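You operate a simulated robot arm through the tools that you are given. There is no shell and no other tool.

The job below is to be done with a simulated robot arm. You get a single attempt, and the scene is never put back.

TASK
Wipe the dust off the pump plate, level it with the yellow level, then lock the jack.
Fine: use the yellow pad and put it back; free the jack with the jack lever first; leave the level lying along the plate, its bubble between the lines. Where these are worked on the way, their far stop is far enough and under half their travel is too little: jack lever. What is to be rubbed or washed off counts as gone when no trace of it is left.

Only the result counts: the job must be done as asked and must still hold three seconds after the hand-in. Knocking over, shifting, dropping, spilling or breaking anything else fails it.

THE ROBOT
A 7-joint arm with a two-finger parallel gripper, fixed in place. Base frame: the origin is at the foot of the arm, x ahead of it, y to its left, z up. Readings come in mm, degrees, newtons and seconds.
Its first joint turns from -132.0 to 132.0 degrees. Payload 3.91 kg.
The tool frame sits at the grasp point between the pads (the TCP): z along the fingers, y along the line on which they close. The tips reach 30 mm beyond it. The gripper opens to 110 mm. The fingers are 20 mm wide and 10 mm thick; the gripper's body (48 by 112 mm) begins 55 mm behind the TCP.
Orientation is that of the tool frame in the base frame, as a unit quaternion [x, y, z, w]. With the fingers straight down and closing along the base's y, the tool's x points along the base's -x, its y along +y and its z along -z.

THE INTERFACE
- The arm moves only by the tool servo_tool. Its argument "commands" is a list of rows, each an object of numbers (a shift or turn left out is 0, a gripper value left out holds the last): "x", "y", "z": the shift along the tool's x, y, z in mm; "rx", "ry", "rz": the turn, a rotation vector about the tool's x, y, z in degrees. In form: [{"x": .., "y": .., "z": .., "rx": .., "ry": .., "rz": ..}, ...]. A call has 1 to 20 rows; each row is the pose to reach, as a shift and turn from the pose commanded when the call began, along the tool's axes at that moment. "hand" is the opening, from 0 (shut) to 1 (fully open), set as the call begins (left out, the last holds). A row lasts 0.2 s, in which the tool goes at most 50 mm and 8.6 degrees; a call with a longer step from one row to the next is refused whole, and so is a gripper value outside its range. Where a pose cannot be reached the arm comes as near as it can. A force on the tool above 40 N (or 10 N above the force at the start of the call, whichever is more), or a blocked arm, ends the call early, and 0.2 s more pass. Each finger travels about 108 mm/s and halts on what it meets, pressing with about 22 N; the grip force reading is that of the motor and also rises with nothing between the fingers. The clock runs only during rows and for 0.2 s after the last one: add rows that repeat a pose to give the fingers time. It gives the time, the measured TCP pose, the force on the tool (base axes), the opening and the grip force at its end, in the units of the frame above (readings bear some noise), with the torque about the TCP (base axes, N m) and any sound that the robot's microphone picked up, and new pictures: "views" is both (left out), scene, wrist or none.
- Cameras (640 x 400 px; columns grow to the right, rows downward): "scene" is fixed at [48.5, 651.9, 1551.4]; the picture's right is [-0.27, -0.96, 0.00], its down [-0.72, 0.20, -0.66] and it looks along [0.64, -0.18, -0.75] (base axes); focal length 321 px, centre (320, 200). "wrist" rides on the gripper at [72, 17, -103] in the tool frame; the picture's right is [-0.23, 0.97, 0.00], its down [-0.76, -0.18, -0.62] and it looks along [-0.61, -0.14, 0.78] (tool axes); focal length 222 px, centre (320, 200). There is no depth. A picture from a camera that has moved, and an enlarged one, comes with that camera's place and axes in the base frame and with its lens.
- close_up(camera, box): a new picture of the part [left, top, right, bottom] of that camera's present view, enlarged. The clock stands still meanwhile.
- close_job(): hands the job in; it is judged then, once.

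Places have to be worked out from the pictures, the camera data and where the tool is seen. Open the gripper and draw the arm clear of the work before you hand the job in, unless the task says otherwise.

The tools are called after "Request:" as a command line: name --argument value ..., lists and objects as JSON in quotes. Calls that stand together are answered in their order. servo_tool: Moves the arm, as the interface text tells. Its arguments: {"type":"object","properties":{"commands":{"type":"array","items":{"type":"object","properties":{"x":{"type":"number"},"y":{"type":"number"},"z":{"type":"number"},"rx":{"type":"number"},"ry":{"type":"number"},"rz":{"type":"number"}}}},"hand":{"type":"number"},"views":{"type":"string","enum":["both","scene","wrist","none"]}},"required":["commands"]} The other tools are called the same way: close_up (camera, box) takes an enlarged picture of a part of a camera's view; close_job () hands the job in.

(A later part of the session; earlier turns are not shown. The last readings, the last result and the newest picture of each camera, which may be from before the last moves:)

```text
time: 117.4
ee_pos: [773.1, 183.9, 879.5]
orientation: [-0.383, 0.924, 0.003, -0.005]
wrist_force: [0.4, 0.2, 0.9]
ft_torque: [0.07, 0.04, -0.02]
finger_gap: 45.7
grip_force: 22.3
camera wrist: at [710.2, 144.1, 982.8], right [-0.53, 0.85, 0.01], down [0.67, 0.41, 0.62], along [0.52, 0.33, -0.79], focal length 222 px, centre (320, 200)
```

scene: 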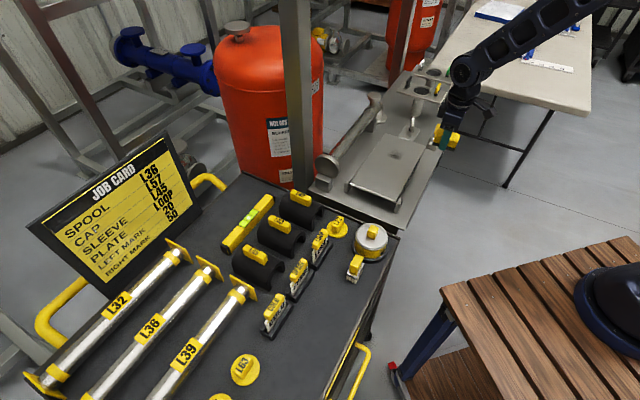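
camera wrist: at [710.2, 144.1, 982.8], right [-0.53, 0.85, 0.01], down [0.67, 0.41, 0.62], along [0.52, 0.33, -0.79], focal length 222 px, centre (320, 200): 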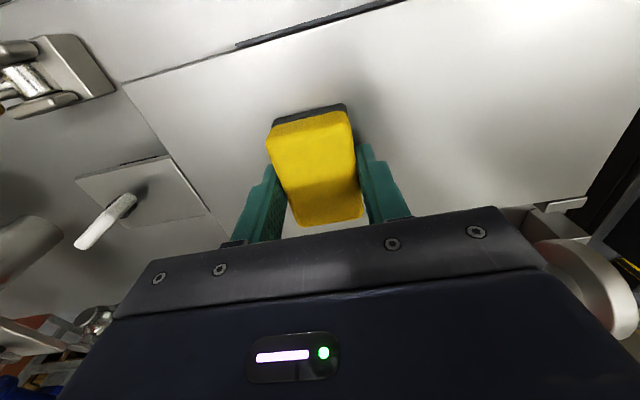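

It's gripped with the pad flush on the plate. I'll press 0.3 mm and rub in small strokes over the patch.

Request:
servo_tool --commands '[{"z": 0.3}, {"x": -5, "z": 0.3}, {"x": -10, "z": 0.3}, {"x": -15, "z": 0.3}]' --views "none"

```text
time: 118.4
ee_pos: [784.1, 194.6, 877.4]
orientation: [-0.383, 0.924, 0.003, -0.005]
wrist_force: [-3.0, -3.8, 13.1]
ft_torque: [0.08, 0.34, 0.12]
finger_gap: 45.8
grip_force: 22.0
```

13 N with much lower drag than before, so the pad itself is now rubbing. I'll continue with back-and-forth strokes over the patch.

Request:
servo_tool --commands '[{"x": -8}, {"x": -15}, {"x": -8}, {"x": 0}, {"x": 8}, {"x": 16}, {"x": 24}, {"x": 32}, {"x": 40}, {"x": 32}, {"x": 24}, {"x": 16}, {"x": 8}, {"x": 0}, {"x": -8}, {"x": -15}, {"x": -8}, {"x": 0}, {"x": 8}, {"x": 15}]' --views "none"

```text
time: 122.6
ee_pos: [772.9, 184.6, 876.9]
orientation: [-0.383, 0.924, 0.003, -0.005]
wrist_force: [-0.4, -0.2, 0.1]
ft_torque: [0.01, 0.0, -0.04]
finger_gap: 45.6
grip_force: 21.9
```

Contact faded by the end, so I'll press 0.5 mm more and rub again.

Request:
servo_tool --commands '[{"z": 0.5}, {"x": 5, "z": 0.5}, {"x": 10, "z": 0.5}, {"x": 5, "z": 0.5}, {"x": 0, "z": 0.5}]' --views "none"

```text
time: 123.8
ee_pos: [772.5, 183.9, 877.6]
orientation: [-0.384, 0.923, 0.003, -0.005]
wrist_force: [0.4, -0.1, -0.1]
ft_torque: [0.0, -0.04, 0.01]
finger_gap: 45.7
grip_force: 21.8
```

Still no contact, so another 0.5 mm.

Request:
servo_tool --commands '[{"z": 0.5}, {"x": 5, "z": 0.5}, {"x": 10, "z": 0.5}, {"x": 5, "z": 0.5}, {"x": 0, "z": 0.5}]' --views "none"

```text
time: 125.0
ee_pos: [772.9, 184.3, 877.3]
orientation: [-0.383, 0.924, 0.004, -0.006]
wrist_force: [-3.6, -3.7, 15.4]
ft_torque: [0.02, 0.29, 0.07]
finger_gap: 45.7
grip_force: 21.9
```

15 N, good. Rubbing across the patch now.

Request:
servo_tool --commands '[{"x": -8}, {"x": -16}, {"x": -24}, {"x": -16}, {"x": -8}, {"x": 0}, {"x": 8}, {"x": 16}, {"x": 24}, {"x": 16}, {"x": 8}, {"x": 0}]' --views "none"

```text
time: 127.6
ee_pos: [774.4, 183.1, 875.9]
orientation: [-0.383, 0.924, 0.003, -0.005]
wrist_force: [-0.3, 0.1, 0.6]
ft_torque: [-0.01, 0.0, 0.01]
finger_gap: 45.4
grip_force: 21.7
```

Contact faded again. I'll press another 0.6 mm and rub shorter strokes, then inspect.

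Request:
servo_tool --commands '[{"z": 0.4}, {"x": -6, "z": 0.6}, {"x": -12, "z": 0.6}, {"x": -6, "z": 0.6}, {"x": 0, "z": 0.6}, {"x": 6, "z": 0.7}, {"x": 12, "z": 0.8}, {"x": 6, "z": 0.8}, {"x": 0, "z": 0.8}]' --views "none"

Request:
servo_tool --commands '[{"z": -15}, {"z": -40, "x": 20}, {"z": -65, "x": 50}, {"z": -85, "x": 80}, {"z": -90, "x": 110}, {"z": -90, "x": 110}]' --views "none"

Request:
close_up --camera "scene" --box '[345, 120, 435, 210]'

```text
time: 129.6
ee_pos: [773.2, 184.6, 877.0]
orientation: [-0.382, 0.924, 0.004, -0.006]
wrist_force: [-0.8, -1.4, 5.2]
ft_torque: [0.07, 0.09, 0.07]
finger_gap: 45.5
grip_force: 22.4
```

```text
time: 131.0
ee_pos: [694.6, 103.9, 966.3]
orientation: [-0.382, 0.924, 0.002, -0.005]
wrist_force: [0.3, 0.8, -0.2]
ft_torque: [-0.02, 0.01, -0.03]
finger_gap: 45.7
grip_force: 21.5
```

```text
4.44 times, centred on (390, 165) of scene
camera zoom: at [48.5, 651.9, 1551.4], right [-0.27, -0.96, 0.0], down [-0.72, 0.2, -0.66], along [0.64, -0.18, -0.75], focal length 1428 px, centre (9, 356)
```

zoom: 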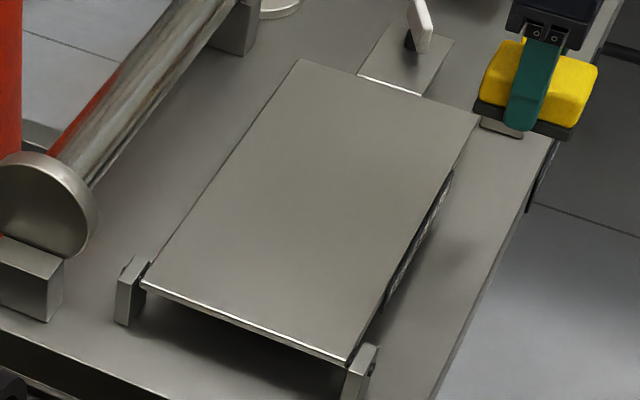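

The patch is gone. I'll zoom in tighter on the former dust area to check for faint traces.

Request:
close_up --camera "scene" --box '[370, 135, 420, 180]'

Request:
close_up --camera "scene" --box '[395, 130, 435, 165]'

```text
8.89 times, centred on (395, 158) of scene
camera zoom: at [48.5, 651.9, 1551.4], right [-0.27, -0.96, 0.0], down [-0.72, 0.2, -0.66], along [0.64, -0.18, -0.75], focal length 2857 px, centre (-347, 578)
```

zoom: 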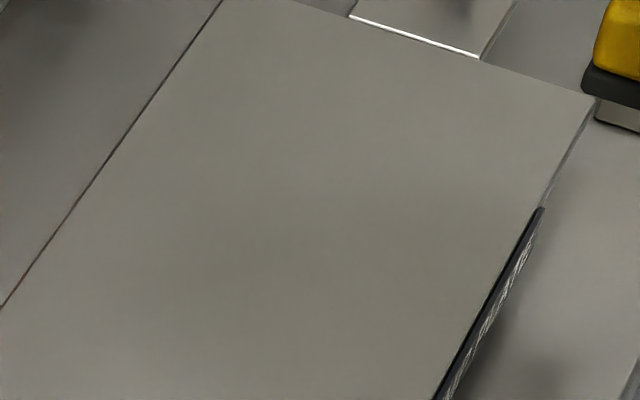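

```text
11.43 times, centred on (415, 148) of scene
camera zoom: at [48.5, 651.9, 1551.4], right [-0.27, -0.96, 0.0], down [-0.72, 0.2, -0.66], along [0.64, -0.18, -0.75], focal length 3673 px, centre (-766, 800)
```

zoom: 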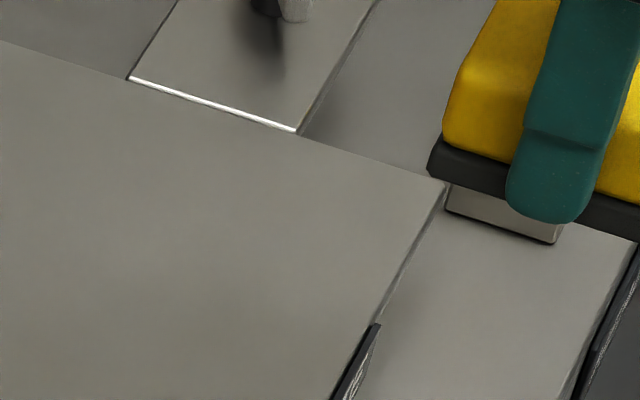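

It looks clean. To be sure before returning the pad, I'll view the plate from almost straight above with the wrist camera.

Request:
servo_tool --commands '[{"x": -40, "z": -10}, {"x": -80, "z": -20}, {"x": -120, "z": -24}, {"x": -155, "z": -24}, {"x": -155, "z": -24}]' --views "wrist"

Request:
close_up --camera "wrist" --box '[180, 0, 560, 160]'

```text
time: 132.2
ee_pos: [807.2, 216.3, 990.2]
orientation: [-0.382, 0.924, 0.003, -0.005]
wrist_force: [-0.1, -0.7, -0.4]
ft_torque: [0.0, 0.02, -0.01]
finger_gap: 45.8
grip_force: 22.3
camera wrist: at [743.3, 176.8, 1094.9], right [-0.53, 0.85, 0.01], down [0.67, 0.41, 0.62], along [0.52, 0.33, -0.79], focal length 222 px, centre (320, 200)
```

wrist: 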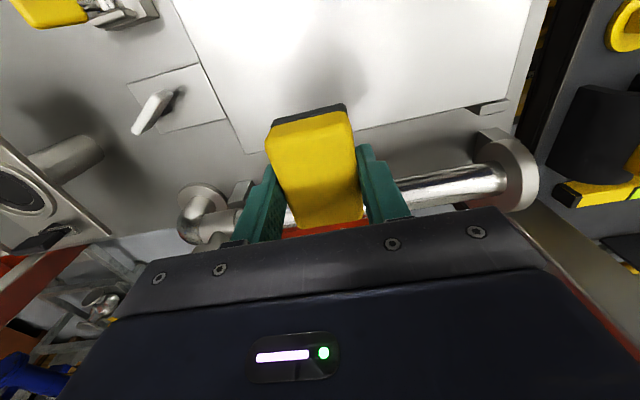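

```text
1.68 times, centred on (370, 80) of wrist
camera zoom: at [743.3, 176.8, 1094.9], right [-0.53, 0.85, 0.01], down [0.67, 0.41, 0.62], along [0.52, 0.33, -0.79], focal length 374 px, centre (236, 402)
```

zoom: 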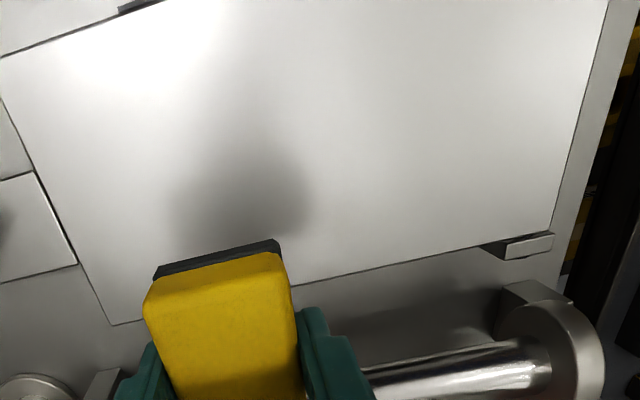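

Clean: only the gripper's soft shadow shows. I'll carry the pad back to its spot on the cart at a gentle speed.

Request:
servo_tool --commands '[{"x": 6, "y": 36, "z": 0}, {"x": 12, "y": 72, "z": 5}, {"x": 18, "y": 109, "z": 10}, {"x": 24, "y": 147, "z": 15}, {"x": 30, "y": 185, "z": 20}, {"x": 36, "y": 223, "z": 20}, {"x": 42, "y": 261, "z": 20}, {"x": 48, "y": 299, "z": 20}, {"x": 55, "y": 337, "z": 20}, {"x": 62, "y": 375, "z": 20}, {"x": 68, "y": 413, "z": 20}, {"x": 74, "y": 451, "z": 20}, {"x": 80, "y": 489, "z": 20}, {"x": 86, "y": 527, "z": 20}, {"x": 92, "y": 565, "z": 25}, {"x": 98, "y": 603, "z": 40}, {"x": 104, "y": 635, "z": 65}, {"x": 106, "y": 645, "z": 95}, {"x": 106, "y": 645, "z": 120}, {"x": 106, "y": 645, "z": 120}]' --views "both"

```text
time: 136.4
ee_pos: [275.3, 599.1, 878.4]
orientation: [-0.382, 0.924, 0.004, -0.005]
wrist_force: [0.2, -0.7, -0.7]
ft_torque: [0.01, 0.0, -0.02]
finger_gap: 45.3
grip_force: 22.0
camera wrist: at [211.6, 559.5, 982.5], right [-0.53, 0.85, 0.01], down [0.67, 0.41, 0.62], along [0.52, 0.33, -0.79], focal length 222 px, centre (320, 200)
```

scene: 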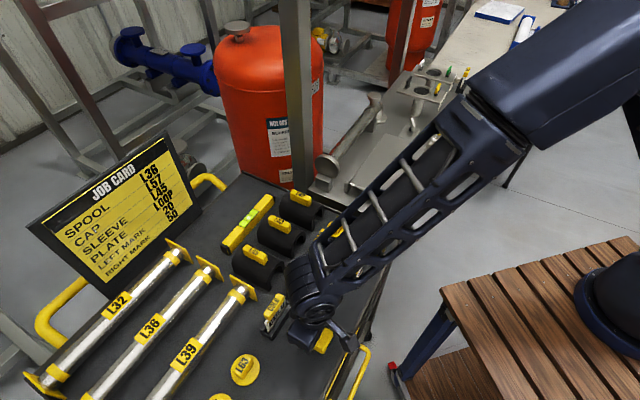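
wrist: 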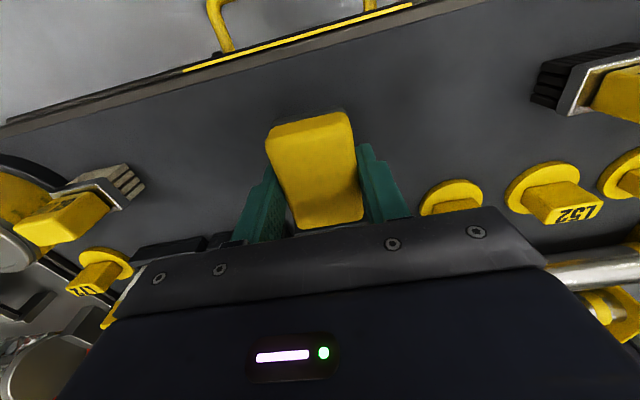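

Almost over the original spot. I'll correct by a couple of mm and descend to just above contact.

Request:
servo_tool --commands '[{"x": 1, "y": -2.5, "z": 15}, {"x": 1, "y": -2.5, "z": 28}, {"x": 1, "y": -2.5, "z": 37}, {"x": 1, "y": -2.5, "z": 40}, {"x": 1, "y": -2.5, "z": 40}]' --views "none"

Request:
servo_tool --commands '[{"z": 1}, {"z": 1.5}, {"z": 1.5}]' --views "none"

```text
time: 137.6
ee_pos: [276.4, 594.7, 838.0]
orientation: [-0.382, 0.924, 0.003, -0.005]
wrist_force: [-0.5, 0.1, -0.5]
ft_torque: [-0.01, -0.03, 0.0]
finger_gap: 45.6
grip_force: 22.0
```

```text
time: 138.4
ee_pos: [277.2, 596.4, 836.2]
orientation: [-0.382, 0.924, 0.003, -0.005]
wrist_force: [-0.6, 0.4, -0.9]
ft_torque: [0.04, -0.03, 0.03]
finger_gap: 45.4
grip_force: 22.3
```

No contact yet. I'll step down further.

Request:
servo_tool --commands '[{"z": 0.7}, {"z": 1.2}, {"z": 1.2}]' --views "none"

Request:
servo_tool --commands '[{"z": 0.5}, {"z": 1}, {"z": 1}]' --views "none"

```text
time: 139.2
ee_pos: [275.0, 594.0, 834.9]
orientation: [-0.382, 0.924, 0.003, -0.004]
wrist_force: [2.3, -2.1, 10.1]
ft_torque: [-0.24, -0.28, -0.03]
finger_gap: 45.5
grip_force: 22.4
```

```text
time: 140.0
ee_pos: [275.2, 595.2, 836.2]
orientation: [-0.383, 0.924, 0.004, -0.004]
wrist_force: [3.3, -2.2, 18.3]
ft_torque: [-0.26, -0.28, 0.0]
finger_gap: 45.6
grip_force: 21.9
```

The pad is down on the cart. I'll ease the pressure, open, and rise clear.

Request:
servo_tool --commands '[{"z": -0.8}, {"z": -0.8}, {"z": -0.8}]' --hand 0.7 --views "none"

Request:
servo_tool --commands '[{"z": -10}, {"z": -25}, {"z": -50}, {"z": -85}, {"z": -120}, {"z": -120}]' --views "both"

Request:
close_up --camera "wrist" --box '[220, 40, 420, 200]'

```text
time: 140.8
ee_pos: [274.3, 594.8, 834.8]
orientation: [-0.382, 0.924, 0.004, -0.006]
wrist_force: [-0.7, -0.8, 0.4]
ft_torque: [-0.04, -0.01, -0.01]
finger_gap: 76.8
grip_force: 0.1
```

```text
time: 142.2
ee_pos: [275.4, 596.4, 954.2]
orientation: [-0.383, 0.924, 0.003, -0.005]
wrist_force: [0.4, 0.3, 0.3]
ft_torque: [0.0, 0.01, -0.01]
finger_gap: 77.2
grip_force: 0.0
camera wrist: at [212.0, 555.4, 1059.2], right [-0.53, 0.85, 0.01], down [0.67, 0.41, 0.62], along [0.52, 0.33, -0.79], focal length 222 px, centre (320, 200)
```

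scene: 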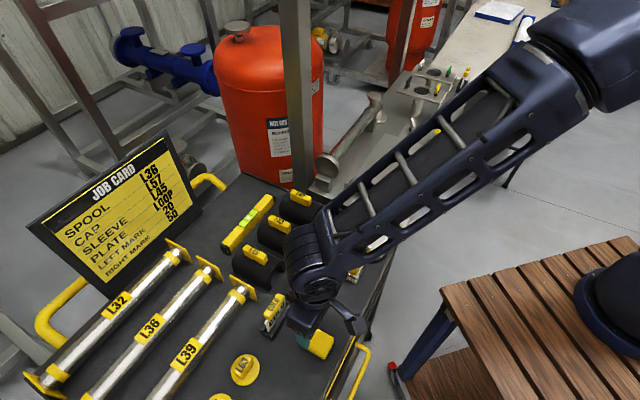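
wrist: 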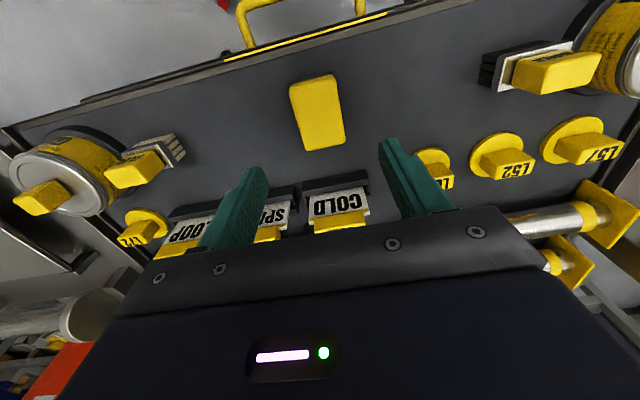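

```text
2.50 times, centred on (320, 120) of wrist
camera zoom: at [212.0, 555.4, 1059.2], right [-0.53, 0.85, 0.01], down [0.67, 0.41, 0.62], along [0.52, 0.33, -0.79], focal length 555 px, centre (320, 400)
```

zoom: 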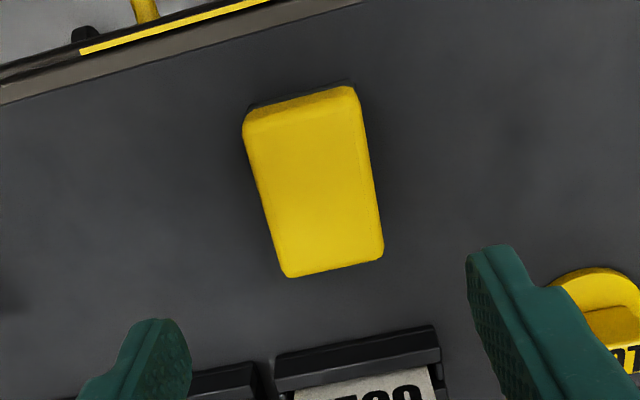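

The pad is back in place. Now the jack lever: pivot about (824, 10, 835), handle leaning about 20° away from the plate. I'll travel high with the fingers closed and the tool levelled to a point beyond the lever, to look and then push it gently.

Request:
servo_tool --commands '[{"x": 1, "y": -40, "z": -10, "rx": 0.3, "ry": -0.2}, {"x": 2, "y": -84, "z": -20, "rx": 0.64, "ry": -0.35}, {"x": 4, "y": -129, "z": -20, "rx": 0.64, "ry": -0.35}, {"x": 5, "y": -174, "z": -20, "rx": 0.64, "ry": -0.35}, {"x": 6, "y": -219, "z": -20, "rx": 0.64, "ry": -0.35}, {"x": 8, "y": -264, "z": -20, "rx": 0.64, "ry": -0.35}, {"x": 9, "y": -309, "z": -20, "rx": 0.64, "ry": -0.35}, {"x": 11, "y": -354, "z": -20, "rx": 0.64, "ry": -0.35}, {"x": 12, "y": -399, "z": -20, "rx": 0.64, "ry": -0.35}, {"x": 13, "y": -444, "z": -20, "rx": 0.64, "ry": -0.35}, {"x": 15, "y": -489, "z": -20, "rx": 0.64, "ry": -0.35}, {"x": 16, "y": -534, "z": -20, "rx": 0.64, "ry": -0.35}, {"x": 18, "y": -579, "z": -20, "rx": 0.64, "ry": -0.35}, {"x": 19, "y": -624, "z": -20, "rx": 0.64, "ry": -0.35}, {"x": 20, "y": -669, "z": -20, "rx": 0.64, "ry": -0.35}, {"x": 22, "y": -714, "z": -20, "rx": 0.64, "ry": -0.35}, {"x": 24, "y": -759, "z": -20, "rx": 0.64, "ry": -0.35}, {"x": 25, "y": -804, "z": -20, "rx": 0.64, "ry": -0.35}, {"x": 26, "y": -846, "z": -20, "rx": 0.64, "ry": -0.35}, {"x": 26, "y": -846, "z": -20, "rx": 0.64, "ry": -0.35}]' --hand 0 --views "both"

```text
time: 146.4
ee_pos: [856.1, -24.3, 965.4]
orientation: [-0.383, 0.924, 0.001, 0.0]
wrist_force: [0.9, -0.2, 0.9]
ft_torque: [0.01, 0.02, 0.01]
finger_gap: 0.0
grip_force: 22.4
camera wrist: at [792.9, -63.2, 1069.4], right [-0.53, 0.85, 0.0], down [0.66, 0.41, 0.62], along [0.53, 0.33, -0.78], focal length 222 px, centre (320, 200)
```

scene: 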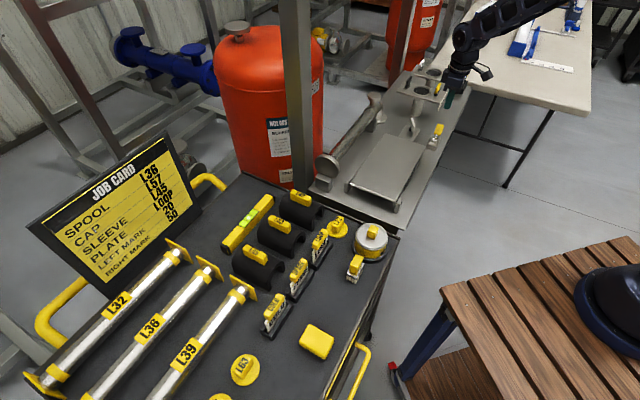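
wrist: 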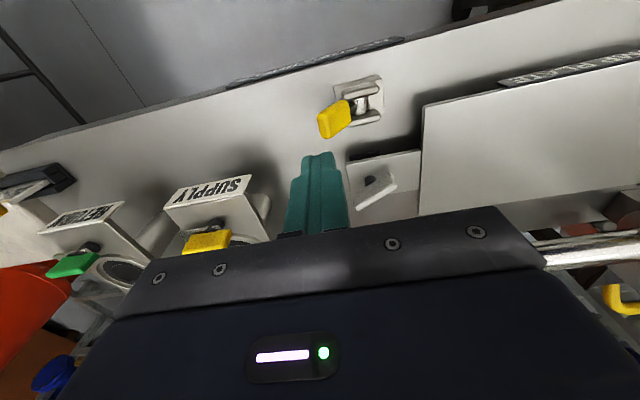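

Request:
close_up --camera "wrist" --box '[290, 60, 410, 160]'

Request:
close_up --camera "wrist" --box '[220, 20, 440, 110]'

Request:
close_up --camera "scene" --box '[415, 105, 465, 155]'

```text
4.00 times, centred on (350, 110) of wrist
camera zoom: at [792.9, -63.2, 1069.4], right [-0.53, 0.85, 0.0], down [0.66, 0.41, 0.62], along [0.53, 0.33, -0.78], focal length 888 px, centre (200, 560)
```

zoom: 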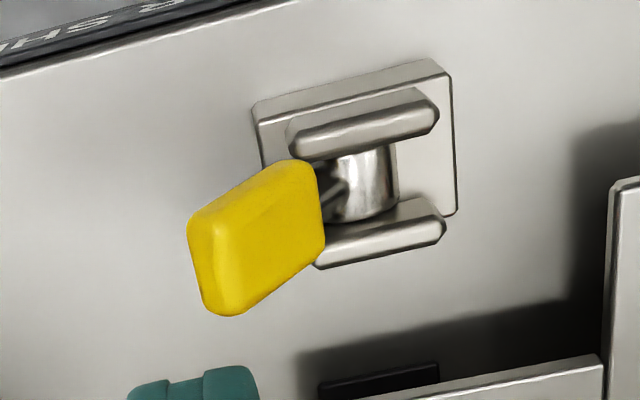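

```text
2.91 times, centred on (330, 65) of wrist
camera zoom: at [792.9, -63.2, 1069.4], right [-0.53, 0.85, 0.0], down [0.66, 0.41, 0.62], along [0.53, 0.33, -0.78], focal length 646 px, centre (291, 593)
```

zoom: 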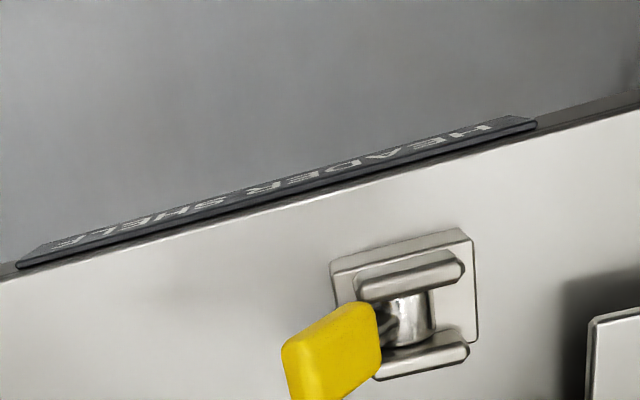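

```text
8.00 times, centred on (440, 130) of scene
camera zoom: at [48.5, 651.9, 1551.4], right [-0.27, -0.96, 0.0], down [-0.72, 0.2, -0.66], along [0.64, -0.18, -0.75], focal length 2571 px, centre (-640, 760)
```

zoom: 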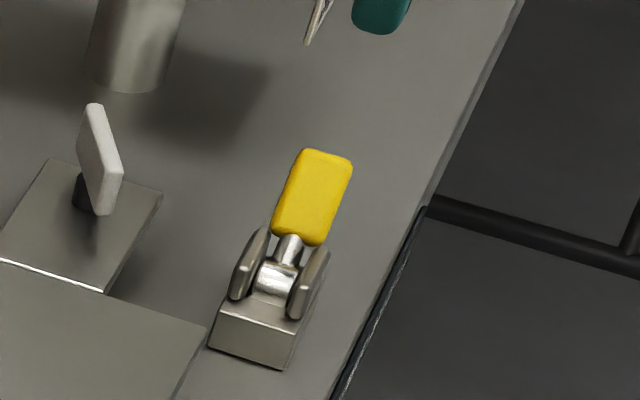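

Triangulating from two wrist views: the pivot is about (827, 6, 830) and the handle end about (855, -21, 868). The lever leans about 45° away from the plate, so it should flip over toward the plate. I'll drop the closed fingers behind it.

Request:
servo_tool --commands '[{"y": -12}, {"y": -24}, {"y": -24, "z": 30}, {"y": -24, "z": 60}, {"y": -24, "z": 75}, {"y": -24, "z": 75}]' --hand 0 --views "both"

Request:
close_up --camera "scene" --box '[405, 90, 475, 160]'

Request:
close_up --camera "wrist" --box '[280, 80, 460, 220]'

```text
time: 147.8
ee_pos: [874.7, -39.1, 891.1]
orientation: [-0.382, 0.924, 0.0, 0.0]
wrist_force: [1.5, 0.2, 0.0]
ft_torque: [0.0, 0.01, -0.05]
finger_gap: 0.0
grip_force: 22.2
camera wrist: at [809.8, -77.8, 994.4], right [-0.53, 0.85, 0.0], down [0.66, 0.41, 0.62], along [0.53, 0.33, -0.78], focal length 222 px, centre (320, 200)
```

scene: 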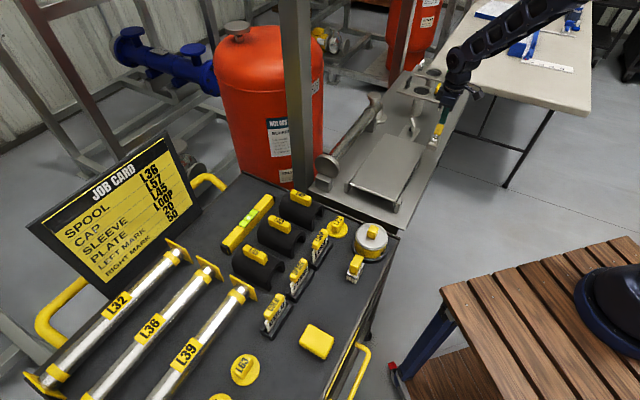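
wrist: 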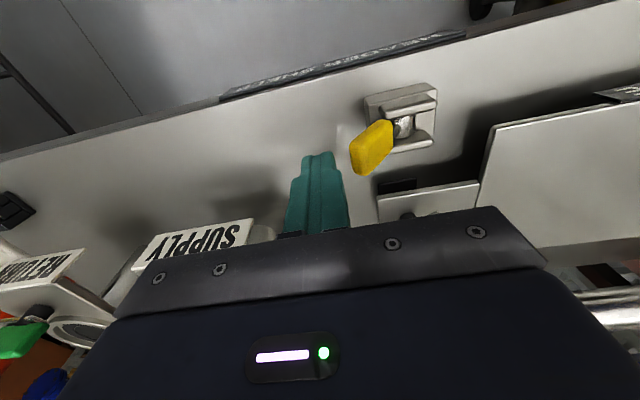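

```text
5.71 times, centred on (440, 125) of scene
camera zoom: at [48.5, 651.9, 1551.4], right [-0.27, -0.96, 0.0], down [-0.72, 0.2, -0.66], along [0.64, -0.18, -0.75], focal length 1836 px, centre (-366, 629)
```

zoom: 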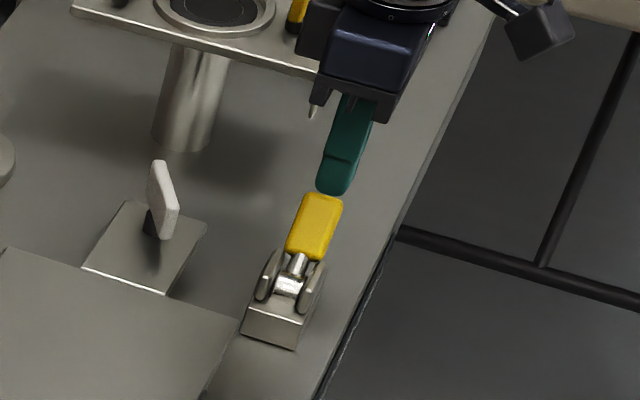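

```text
2.86 times, centred on (370, 150) of wrist
camera zoom: at [809.8, -77.8, 994.4], right [-0.53, 0.85, 0.0], down [0.66, 0.41, 0.62], along [0.53, 0.33, -0.78], focal length 635 px, centre (177, 343)
```

zoom: 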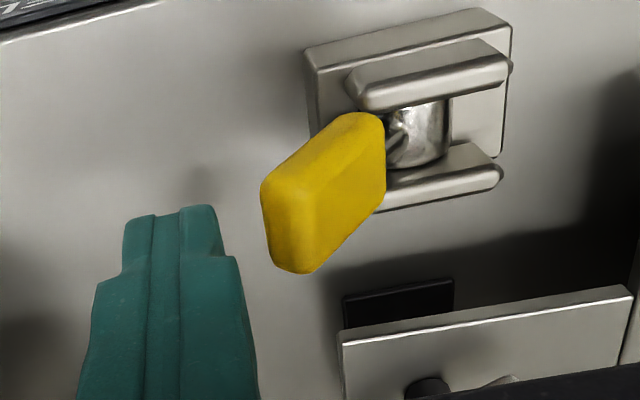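

The fingers are right behind the handle. I'll push gently toward the plate (tool +y) and check the reaction.

Request:
servo_tool --commands '[{"y": 5}, {"y": 9}, {"y": 13}, {"y": 17}, {"y": 21}, {"y": 25}]' --views "wrist"

```text
time: 149.2
ee_pos: [854.0, -22.3, 891.5]
orientation: [-0.383, 0.924, 0.0, -0.001]
wrist_force: [2.9, -2.0, 1.4]
ft_torque: [0.0, -0.04, 0.0]
finger_gap: 0.0
grip_force: 21.9
camera wrist: at [790.8, -61.5, 995.0], right [-0.53, 0.85, 0.0], down [0.67, 0.41, 0.62], along [0.53, 0.33, -0.78], focal length 222 px, centre (320, 200)
```

wrist: 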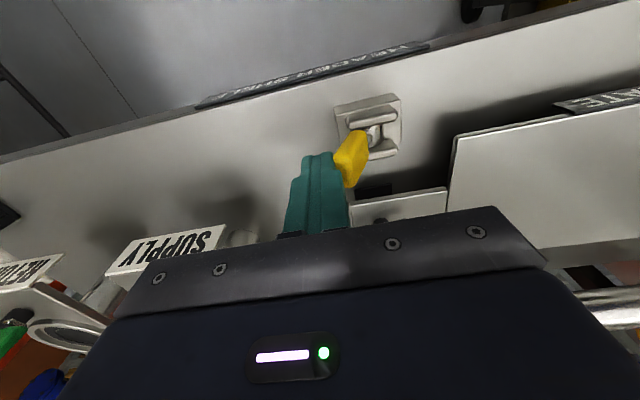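

The lever yields with only about 3.5 N. I'll continue pushing over the top.

Request:
servo_tool --commands '[{"y": 5}, {"y": 10}, {"y": 15}, {"y": 20}, {"y": 25}, {"y": 30}]' --views "both"

Request:
close_up --camera "scene" --box '[400, 90, 470, 160]'

```text
time: 150.6
ee_pos: [833.9, 0.6, 890.5]
orientation: [-0.383, 0.924, 0.0, 0.0]
wrist_force: [0.3, -1.1, 0.4]
ft_torque: [0.01, -0.01, 0.0]
finger_gap: 0.0
grip_force: 21.8
camera wrist: at [769.0, -39.6, 994.1], right [-0.53, 0.85, 0.0], down [0.66, 0.41, 0.62], along [0.53, 0.33, -0.78], focal length 222 px, centre (320, 200)
```

scene: 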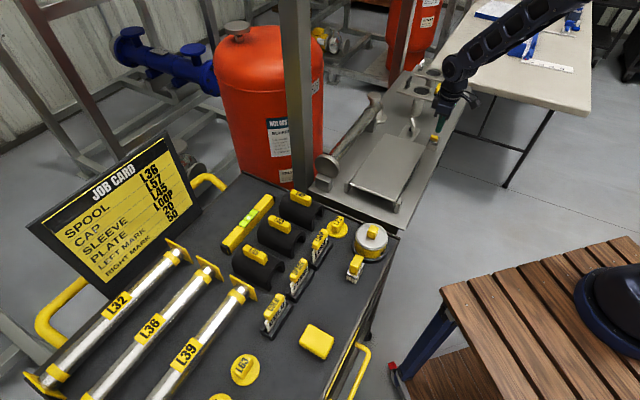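
wrist: 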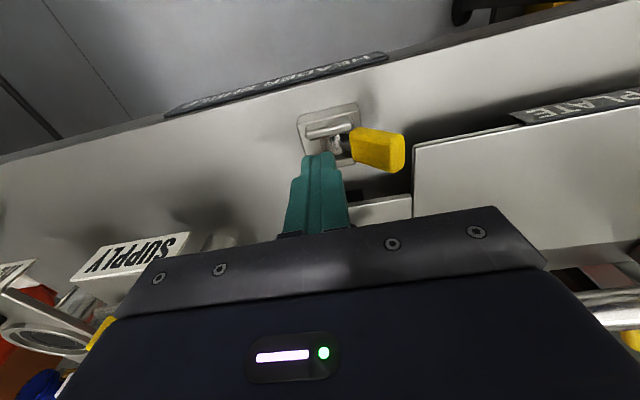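

```text
5.71 times, centred on (435, 125) of scene
camera zoom: at [48.5, 651.9, 1551.4], right [-0.27, -0.96, 0.0], down [-0.72, 0.2, -0.66], along [0.64, -0.18, -0.75], focal length 1836 px, centre (-337, 629)
```

zoom: 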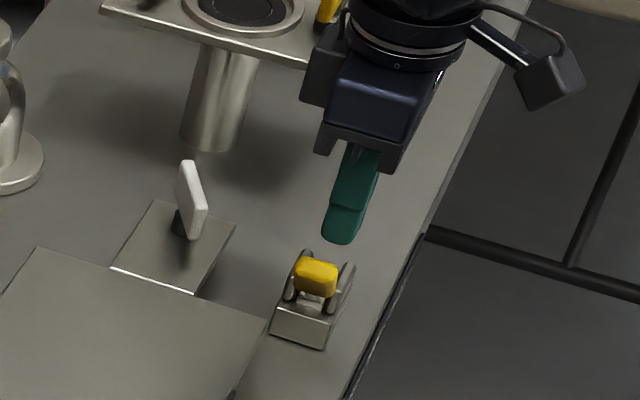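

The lever has flipped to the plate side. I'll follow through a bit more to make sure it's at its far stop.

Request:
servo_tool --commands '[{"y": 5}, {"y": 10}, {"y": 15}, {"y": 20}, {"y": 24}]' --views "wrist"

Request:
close_up --camera "wrist" --box '[260, 60, 460, 220]'

```text
time: 151.8
ee_pos: [818.2, 17.9, 889.5]
orientation: [-0.383, 0.924, 0.0, 0.0]
wrist_force: [0.0, -0.1, -0.4]
ft_torque: [0.0, 0.01, 0.03]
finger_gap: 0.0
grip_force: 21.4
camera wrist: at [752.8, -22.7, 993.8], right [-0.53, 0.85, 0.0], down [0.66, 0.41, 0.62], along [0.53, 0.33, -0.78], focal length 222 px, centre (320, 200)
```

wrist: 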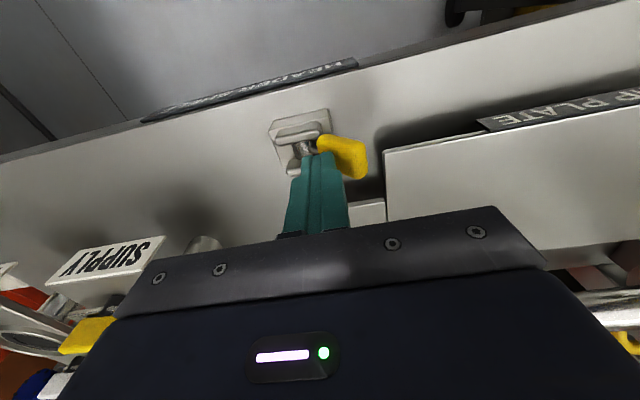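

```text
2.50 times, centred on (360, 140) of wrist
camera zoom: at [752.8, -22.7, 993.8], right [-0.53, 0.85, 0.0], down [0.66, 0.41, 0.62], along [0.53, 0.33, -0.78], focal length 555 px, centre (220, 350)
```

zoom: 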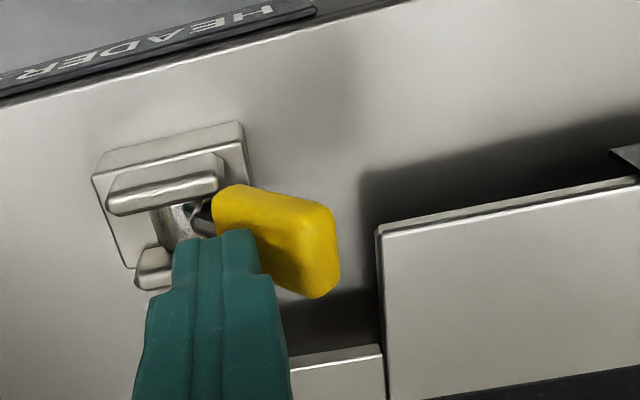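

No force yet, so the lever lies below or ahead of the finger. I'll push another 12 mm to feel whether it's against its stop.

Request:
servo_tool --commands '[{"y": 4}, {"y": 8}, {"y": 12}]' --views "none"

```text
time: 152.6
ee_pos: [811.8, 20.2, 891.7]
orientation: [-0.382, 0.924, -0.002, 0.003]
wrist_force: [0.8, -3.3, 5.1]
ft_torque: [-0.12, 0.05, 0.06]
finger_gap: 0.0
grip_force: 22.0
stopped in row 3: the force on the tool passed its limit at 45 N (the readings are from after the stop); the commanded pose is now the measured one
```

That hit solid resistance, so the lever is at its far stop and the jack should be free. I'll back off, rise and look at the lever and plate.

Request:
servo_tool --commands '[{"y": -6}, {"y": -8, "z": -15}, {"y": -8, "z": -45}, {"y": -8, "z": -80}, {"y": -8, "z": -80}]' --views "both"

Request:
close_up --camera "scene" --box '[345, 100, 465, 215]'

Request:
close_up --camera "wrist" --box '[260, 60, 460, 220]'

```text
time: 153.8
ee_pos: [815.7, 14.5, 971.8]
orientation: [-0.38, 0.925, -0.003, 0.003]
wrist_force: [0.5, -0.1, 0.1]
ft_torque: [-0.02, 0.0, 0.03]
finger_gap: 0.3
grip_force: 21.9
camera wrist: at [751.3, -23.9, 1074.9], right [-0.52, 0.85, -0.01], down [0.66, 0.41, 0.63], along [0.54, 0.33, -0.78], focal length 222 px, centre (320, 200)
```

scene: 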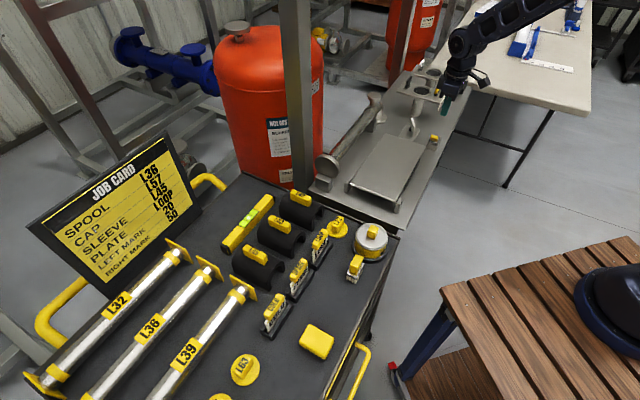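
wrist: 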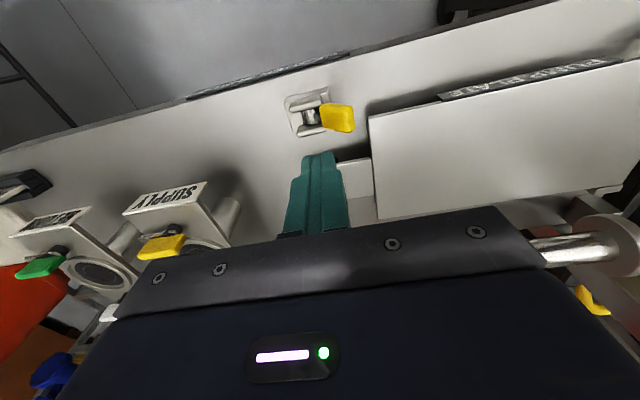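

```text
3.48 times, centred on (405, 158) of scene
camera zoom: at [48.5, 651.9, 1551.4], right [-0.27, -0.96, 0.0], down [-0.72, 0.2, -0.66], along [0.64, -0.18, -0.75], focal length 1118 px, centre (24, 348)
```

zoom: 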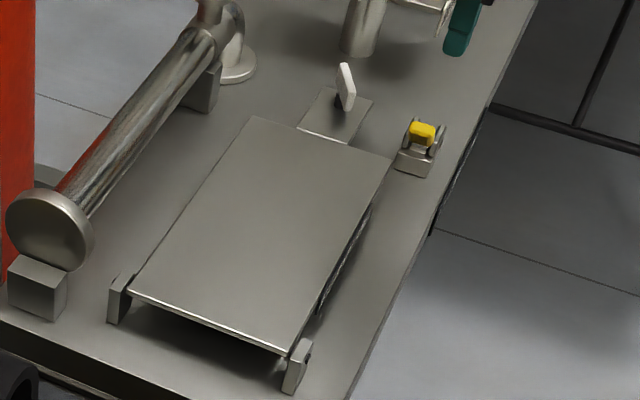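

```text
2.50 times, centred on (360, 140) of wrist
camera zoom: at [751.3, -23.9, 1074.9], right [-0.52, 0.85, -0.01], down [0.66, 0.41, 0.63], along [0.54, 0.33, -0.78], focal length 555 px, centre (220, 350)
```

zoom: 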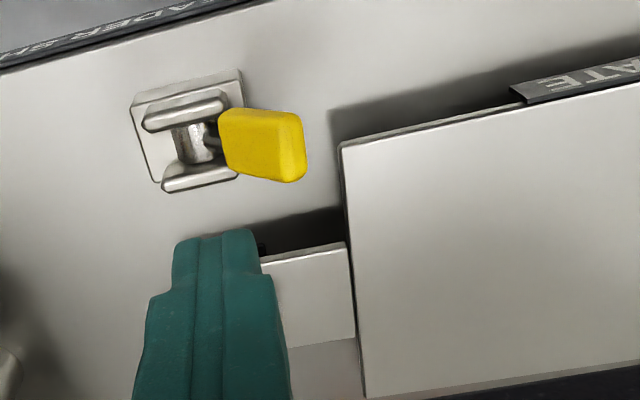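

The lever now leans toward the plate at its far stop and the plate looks undisturbed. Next is the yellow level. I'll move inward, well clear of the post, levelling the tool on the way.

Request:
servo_tool --commands '[{"x": -2, "y": 42, "rx": -0.45, "ry": 0.18}, {"x": -4, "y": 85, "rx": -0.45, "ry": 0.18}, {"x": -6, "y": 128, "rx": -0.45, "ry": 0.18}, {"x": -8, "y": 170, "rx": -0.45, "ry": 0.18}, {"x": -10, "y": 213, "rx": -0.45, "ry": 0.18}, {"x": -12, "y": 255, "rx": -0.45, "ry": 0.18}, {"x": -15, "y": 298, "rx": -0.45, "ry": 0.18}, {"x": -17, "y": 340, "rx": -0.45, "ry": 0.18}, {"x": -19, "y": 383, "rx": -0.45, "ry": 0.18}, {"x": -19, "y": 383, "rx": -0.45, "ry": 0.18}]' --hand 0.7 --views "none"

```text
time: 156.0
ee_pos: [559.5, 301.3, 971.1]
orientation: [-0.38, 0.925, 0.001, 0.0]
wrist_force: [-0.8, 0.7, -1.1]
ft_torque: [-0.01, -0.01, 0.03]
finger_gap: 77.3
grip_force: 0.0
```

Now I'll turn the tool +90° so it closes across the level, and move to a viewing point near it, staying inside the post's radius.

Request:
servo_tool --commands '[{"x": -8, "y": 18, "rz": 7.5}, {"x": -16, "y": 35, "rz": 15}, {"x": -24, "y": 53, "rz": 22.5}, {"x": -32, "y": 70, "rz": 30}, {"x": -40, "y": 88, "rz": 37.5}, {"x": -49, "y": 106, "rz": 45}, {"x": -57, "y": 123, "rz": 52.5}, {"x": -65, "y": 141, "rz": 60}, {"x": -73, "y": 158, "rz": 67.5}, {"x": -81, "y": 176, "rz": 75}, {"x": -89, "y": 194, "rz": 82.5}, {"x": -97, "y": 211, "rz": 89.7}, {"x": -134, "y": 214, "rz": 89.7}, {"x": -171, "y": 217, "rz": 89.7}, {"x": -208, "y": 220, "rz": 89.7}, {"x": -245, "y": 223, "rz": 89.7}, {"x": -281, "y": 226, "rz": 89.7}, {"x": -281, "y": 226, "rz": 89.7}]' --hand 0.7 --views "both"

```text
time: 159.8
ee_pos: [600.7, 657.4, 969.0]
orientation: [0.382, 0.924, 0.0, -0.001]
wrist_force: [0.2, 0.2, 0.5]
ft_torque: [0.03, -0.03, 0.0]
finger_gap: 76.9
grip_force: 0.1
camera wrist: at [560.3, 721.0, 1073.1], right [0.85, 0.53, 0.0], down [0.41, -0.66, 0.62], along [0.33, -0.53, -0.78], focal length 222 px, centre (320, 200)
```

scene: 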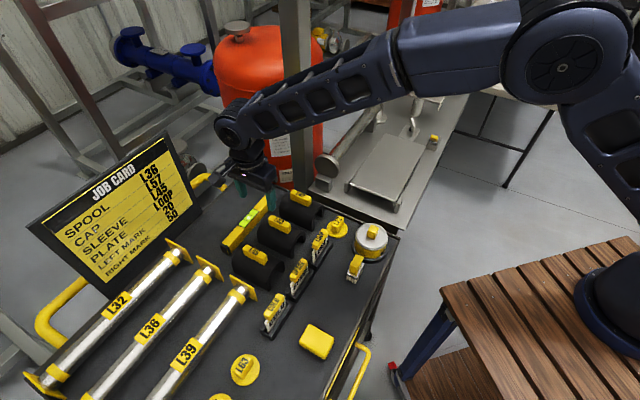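
wrist: 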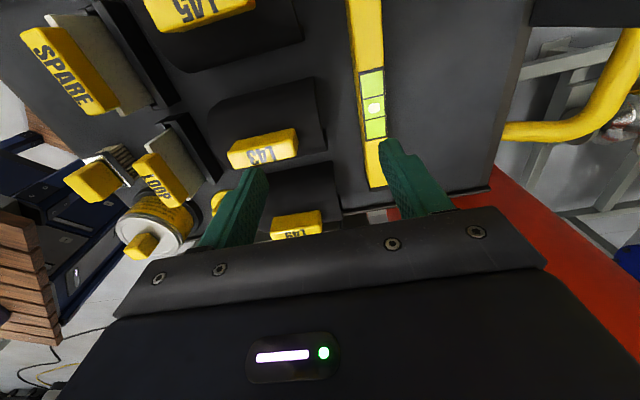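

The level and its bubble vial are in view. I'll zoom in to locate it and measure its width.

Request:
close_up --camera "wrist" --box '[290, 0, 470, 200]'

Request:
close_up --camera "scene" --box '[210, 185, 290, 265]'

```text
2.00 times, centred on (380, 100) of wrist
camera zoom: at [560.3, 721.0, 1073.1], right [0.85, 0.53, 0.0], down [0.41, -0.66, 0.62], along [0.33, -0.53, -0.78], focal length 444 px, centre (200, 400)
```

zoom: 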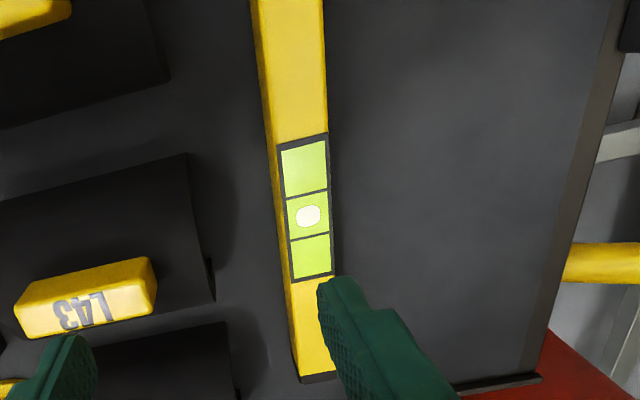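

```text
5.00 times, centred on (250, 225) of scene
camera zoom: at [48.5, 651.9, 1551.4], right [-0.27, -0.96, 0.0], down [-0.72, 0.2, -0.66], along [0.64, -0.18, -0.75], focal length 1607 px, centre (670, 75)
```

zoom: 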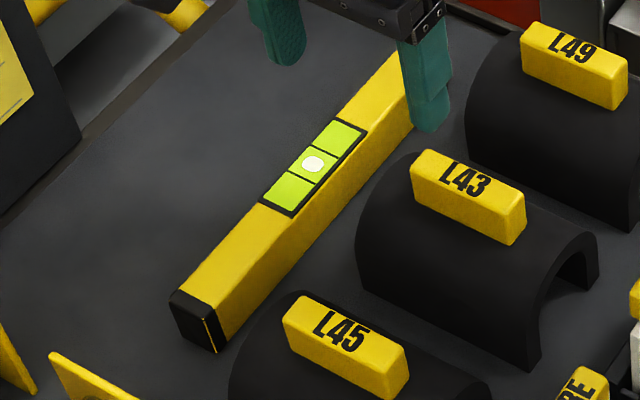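

The level's centre is about (650, 690), angle about -47°, about 205 mm long and 27 mm wide, with its top near z 825. I'll centre over it, turn 2° more and descend part way.

Request:
servo_tool --commands '[{"x": -4, "y": 20, "rz": 1}, {"x": -8, "y": 40, "rz": 2}, {"x": -12, "y": 58, "rz": 2}, {"x": -12, "y": 58, "z": 30, "rz": 2}, {"x": -12, "y": 58, "z": 60, "rz": 2}, {"x": -12, "y": 58, "z": 85, "rz": 2}, {"x": -12, "y": 58, "z": 85, "rz": 2}]' --hand 0.5 --views "both"

Request:
close_up --camera "wrist" --box '[220, 20, 420, 240]'

Request:
close_up --camera "scene" --box '[210, 170, 310, 265]'

```text
time: 161.4
ee_pos: [650.7, 692.9, 883.8]
orientation: [0.398, 0.917, 0.0, 0.0]
wrist_force: [-0.1, 0.2, 0.3]
ft_torque: [0.02, 0.01, 0.03]
finger_gap: 55.1
grip_force: 0.1
camera wrist: at [611.7, 756.9, 987.0], right [0.87, 0.5, 0.0], down [0.39, -0.68, 0.62], along [0.31, -0.54, -0.78], focal length 222 px, centre (320, 200)
```

scene: 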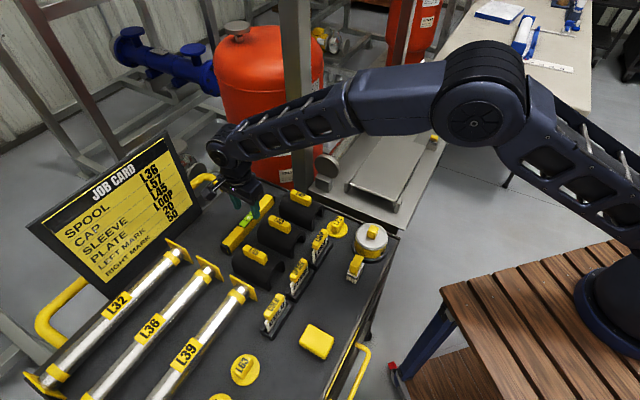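
wrist: 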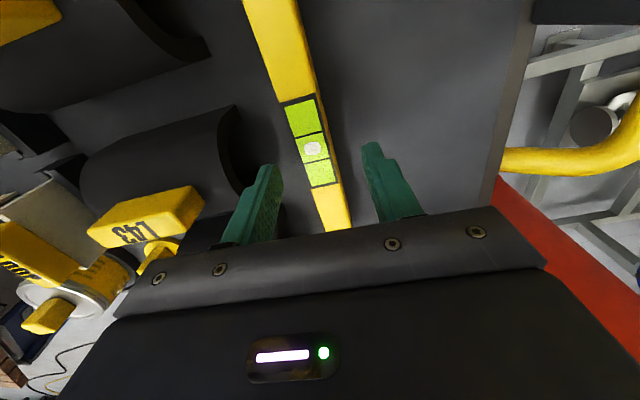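

```text
1.82 times, centred on (320, 130) of wrist
camera zoom: at [611.7, 756.9, 987.0], right [0.87, 0.5, 0.0], down [0.39, -0.68, 0.62], along [0.31, -0.54, -0.78], focal length 404 px, centre (320, 327)
```

zoom: 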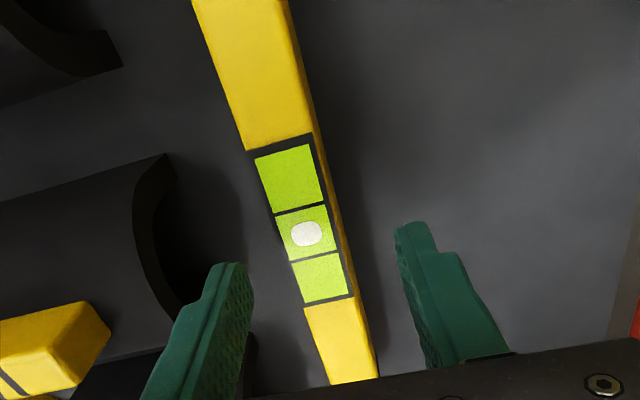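

```text
4.21 times, centred on (260, 218) of scene
camera zoom: at [48.5, 651.9, 1551.4], right [-0.27, -0.96, 0.0], down [-0.72, 0.2, -0.66], along [0.64, -0.18, -0.75], focal length 1353 px, centre (573, 126)
```

zoom: 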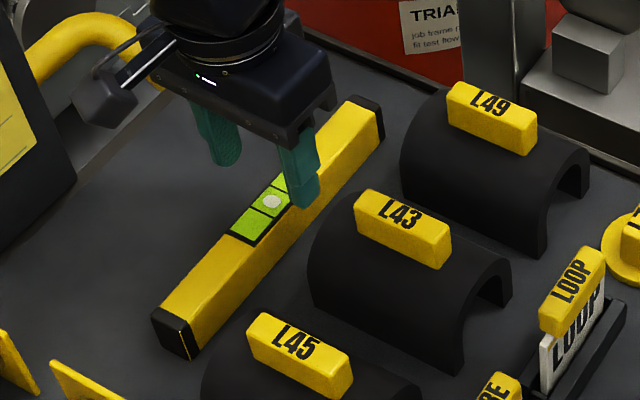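

The level's centre is about (641, 695), so I'll shift (+7, -5.5) in tool axes and -1.5° in yaw, then descend around it to TCP z about 833.

Request:
servo_tool --commands '[{"x": 4, "y": -3, "rz": -1}, {"x": 7, "y": -5.5, "z": 0, "rz": -1.5}, {"x": 7, "y": -5.5, "z": 15, "rz": -1.5}, {"x": 7, "y": -5.5, "z": 30, "rz": -1.5}, {"x": 7, "y": -5.5, "z": 42, "rz": -1.5}, {"x": 7, "y": -5.5, "z": 50, "rz": -1.5}, {"x": 7, "y": -5.5, "z": 50, "rz": -1.5}]' --hand 0.5 --views "wrist"

Request:
close_up --camera "wrist" --box '[220, 60, 420, 240]'

Request:
close_up --camera "scene" --box '[210, 170, 310, 265]'

```text
time: 163.0
ee_pos: [641.9, 693.6, 834.0]
orientation: [0.386, 0.923, 0.001, -0.001]
wrist_force: [-0.6, -0.1, 0.0]
ft_torque: [0.01, 0.0, 0.0]
finger_gap: 55.1
grip_force: 0.1
camera wrist: at [601.7, 756.3, 938.0], right [0.85, 0.52, 0.0], down [0.41, -0.67, 0.62], along [0.32, -0.53, -0.78], focal length 222 px, centre (320, 200)
```

wrist: 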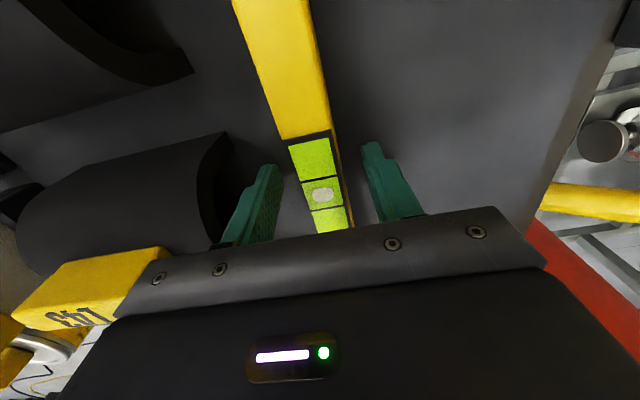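

```text
2.22 times, centred on (320, 150) of wrist
camera zoom: at [601.7, 756.3, 938.0], right [0.85, 0.52, 0.0], down [0.41, -0.67, 0.62], along [0.32, -0.53, -0.78], focal length 494 px, centre (320, 311)
```

zoom: 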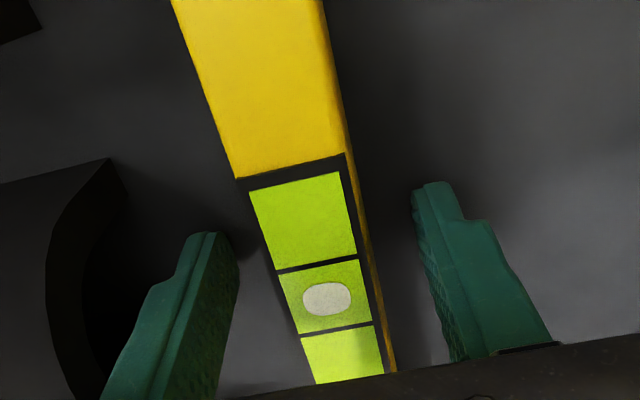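

```text
4.21 times, centred on (260, 218) of scene
camera zoom: at [48.5, 651.9, 1551.4], right [-0.27, -0.96, 0.0], down [-0.72, 0.2, -0.66], along [0.64, -0.18, -0.75], focal length 1353 px, centre (573, 126)
```

zoom: 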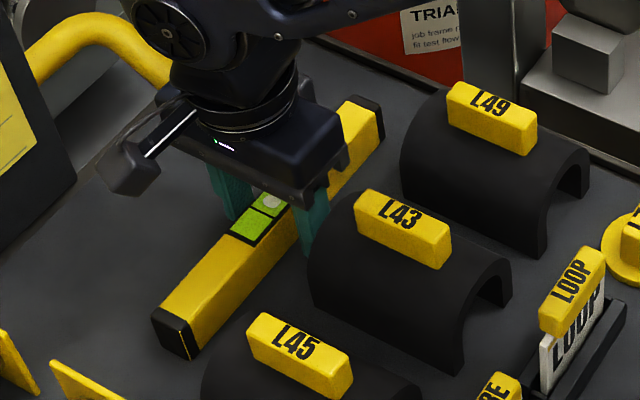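

The fingers straddle the level at its centre. I'll close on it.

Request:
servo_tool --commands '[{"z": 0}, {"z": 0}, {"z": 0}, {"z": 0}]' --hand 0 --views "wrist"

```text
time: 164.0
ee_pos: [642.9, 693.2, 834.2]
orientation: [0.386, 0.923, 0.0, -0.001]
wrist_force: [0.6, 0.1, 1.4]
ft_torque: [0.0, 0.01, 0.08]
finger_gap: 25.8
grip_force: 22.2
camera wrist: at [601.7, 756.3, 938.2], right [0.85, 0.52, 0.0], down [0.41, -0.67, 0.62], along [0.32, -0.53, -0.78], focal length 222 px, centre (320, 200)
```

wrist: 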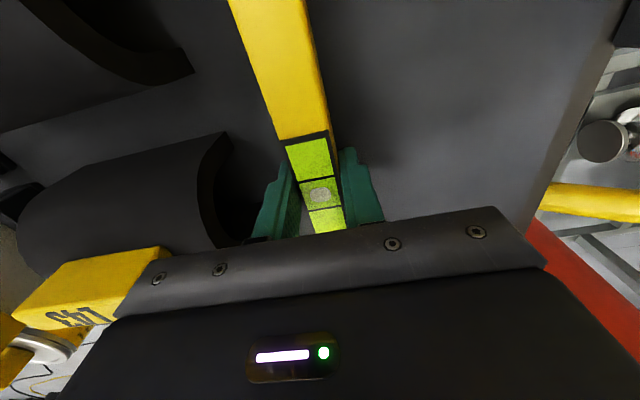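

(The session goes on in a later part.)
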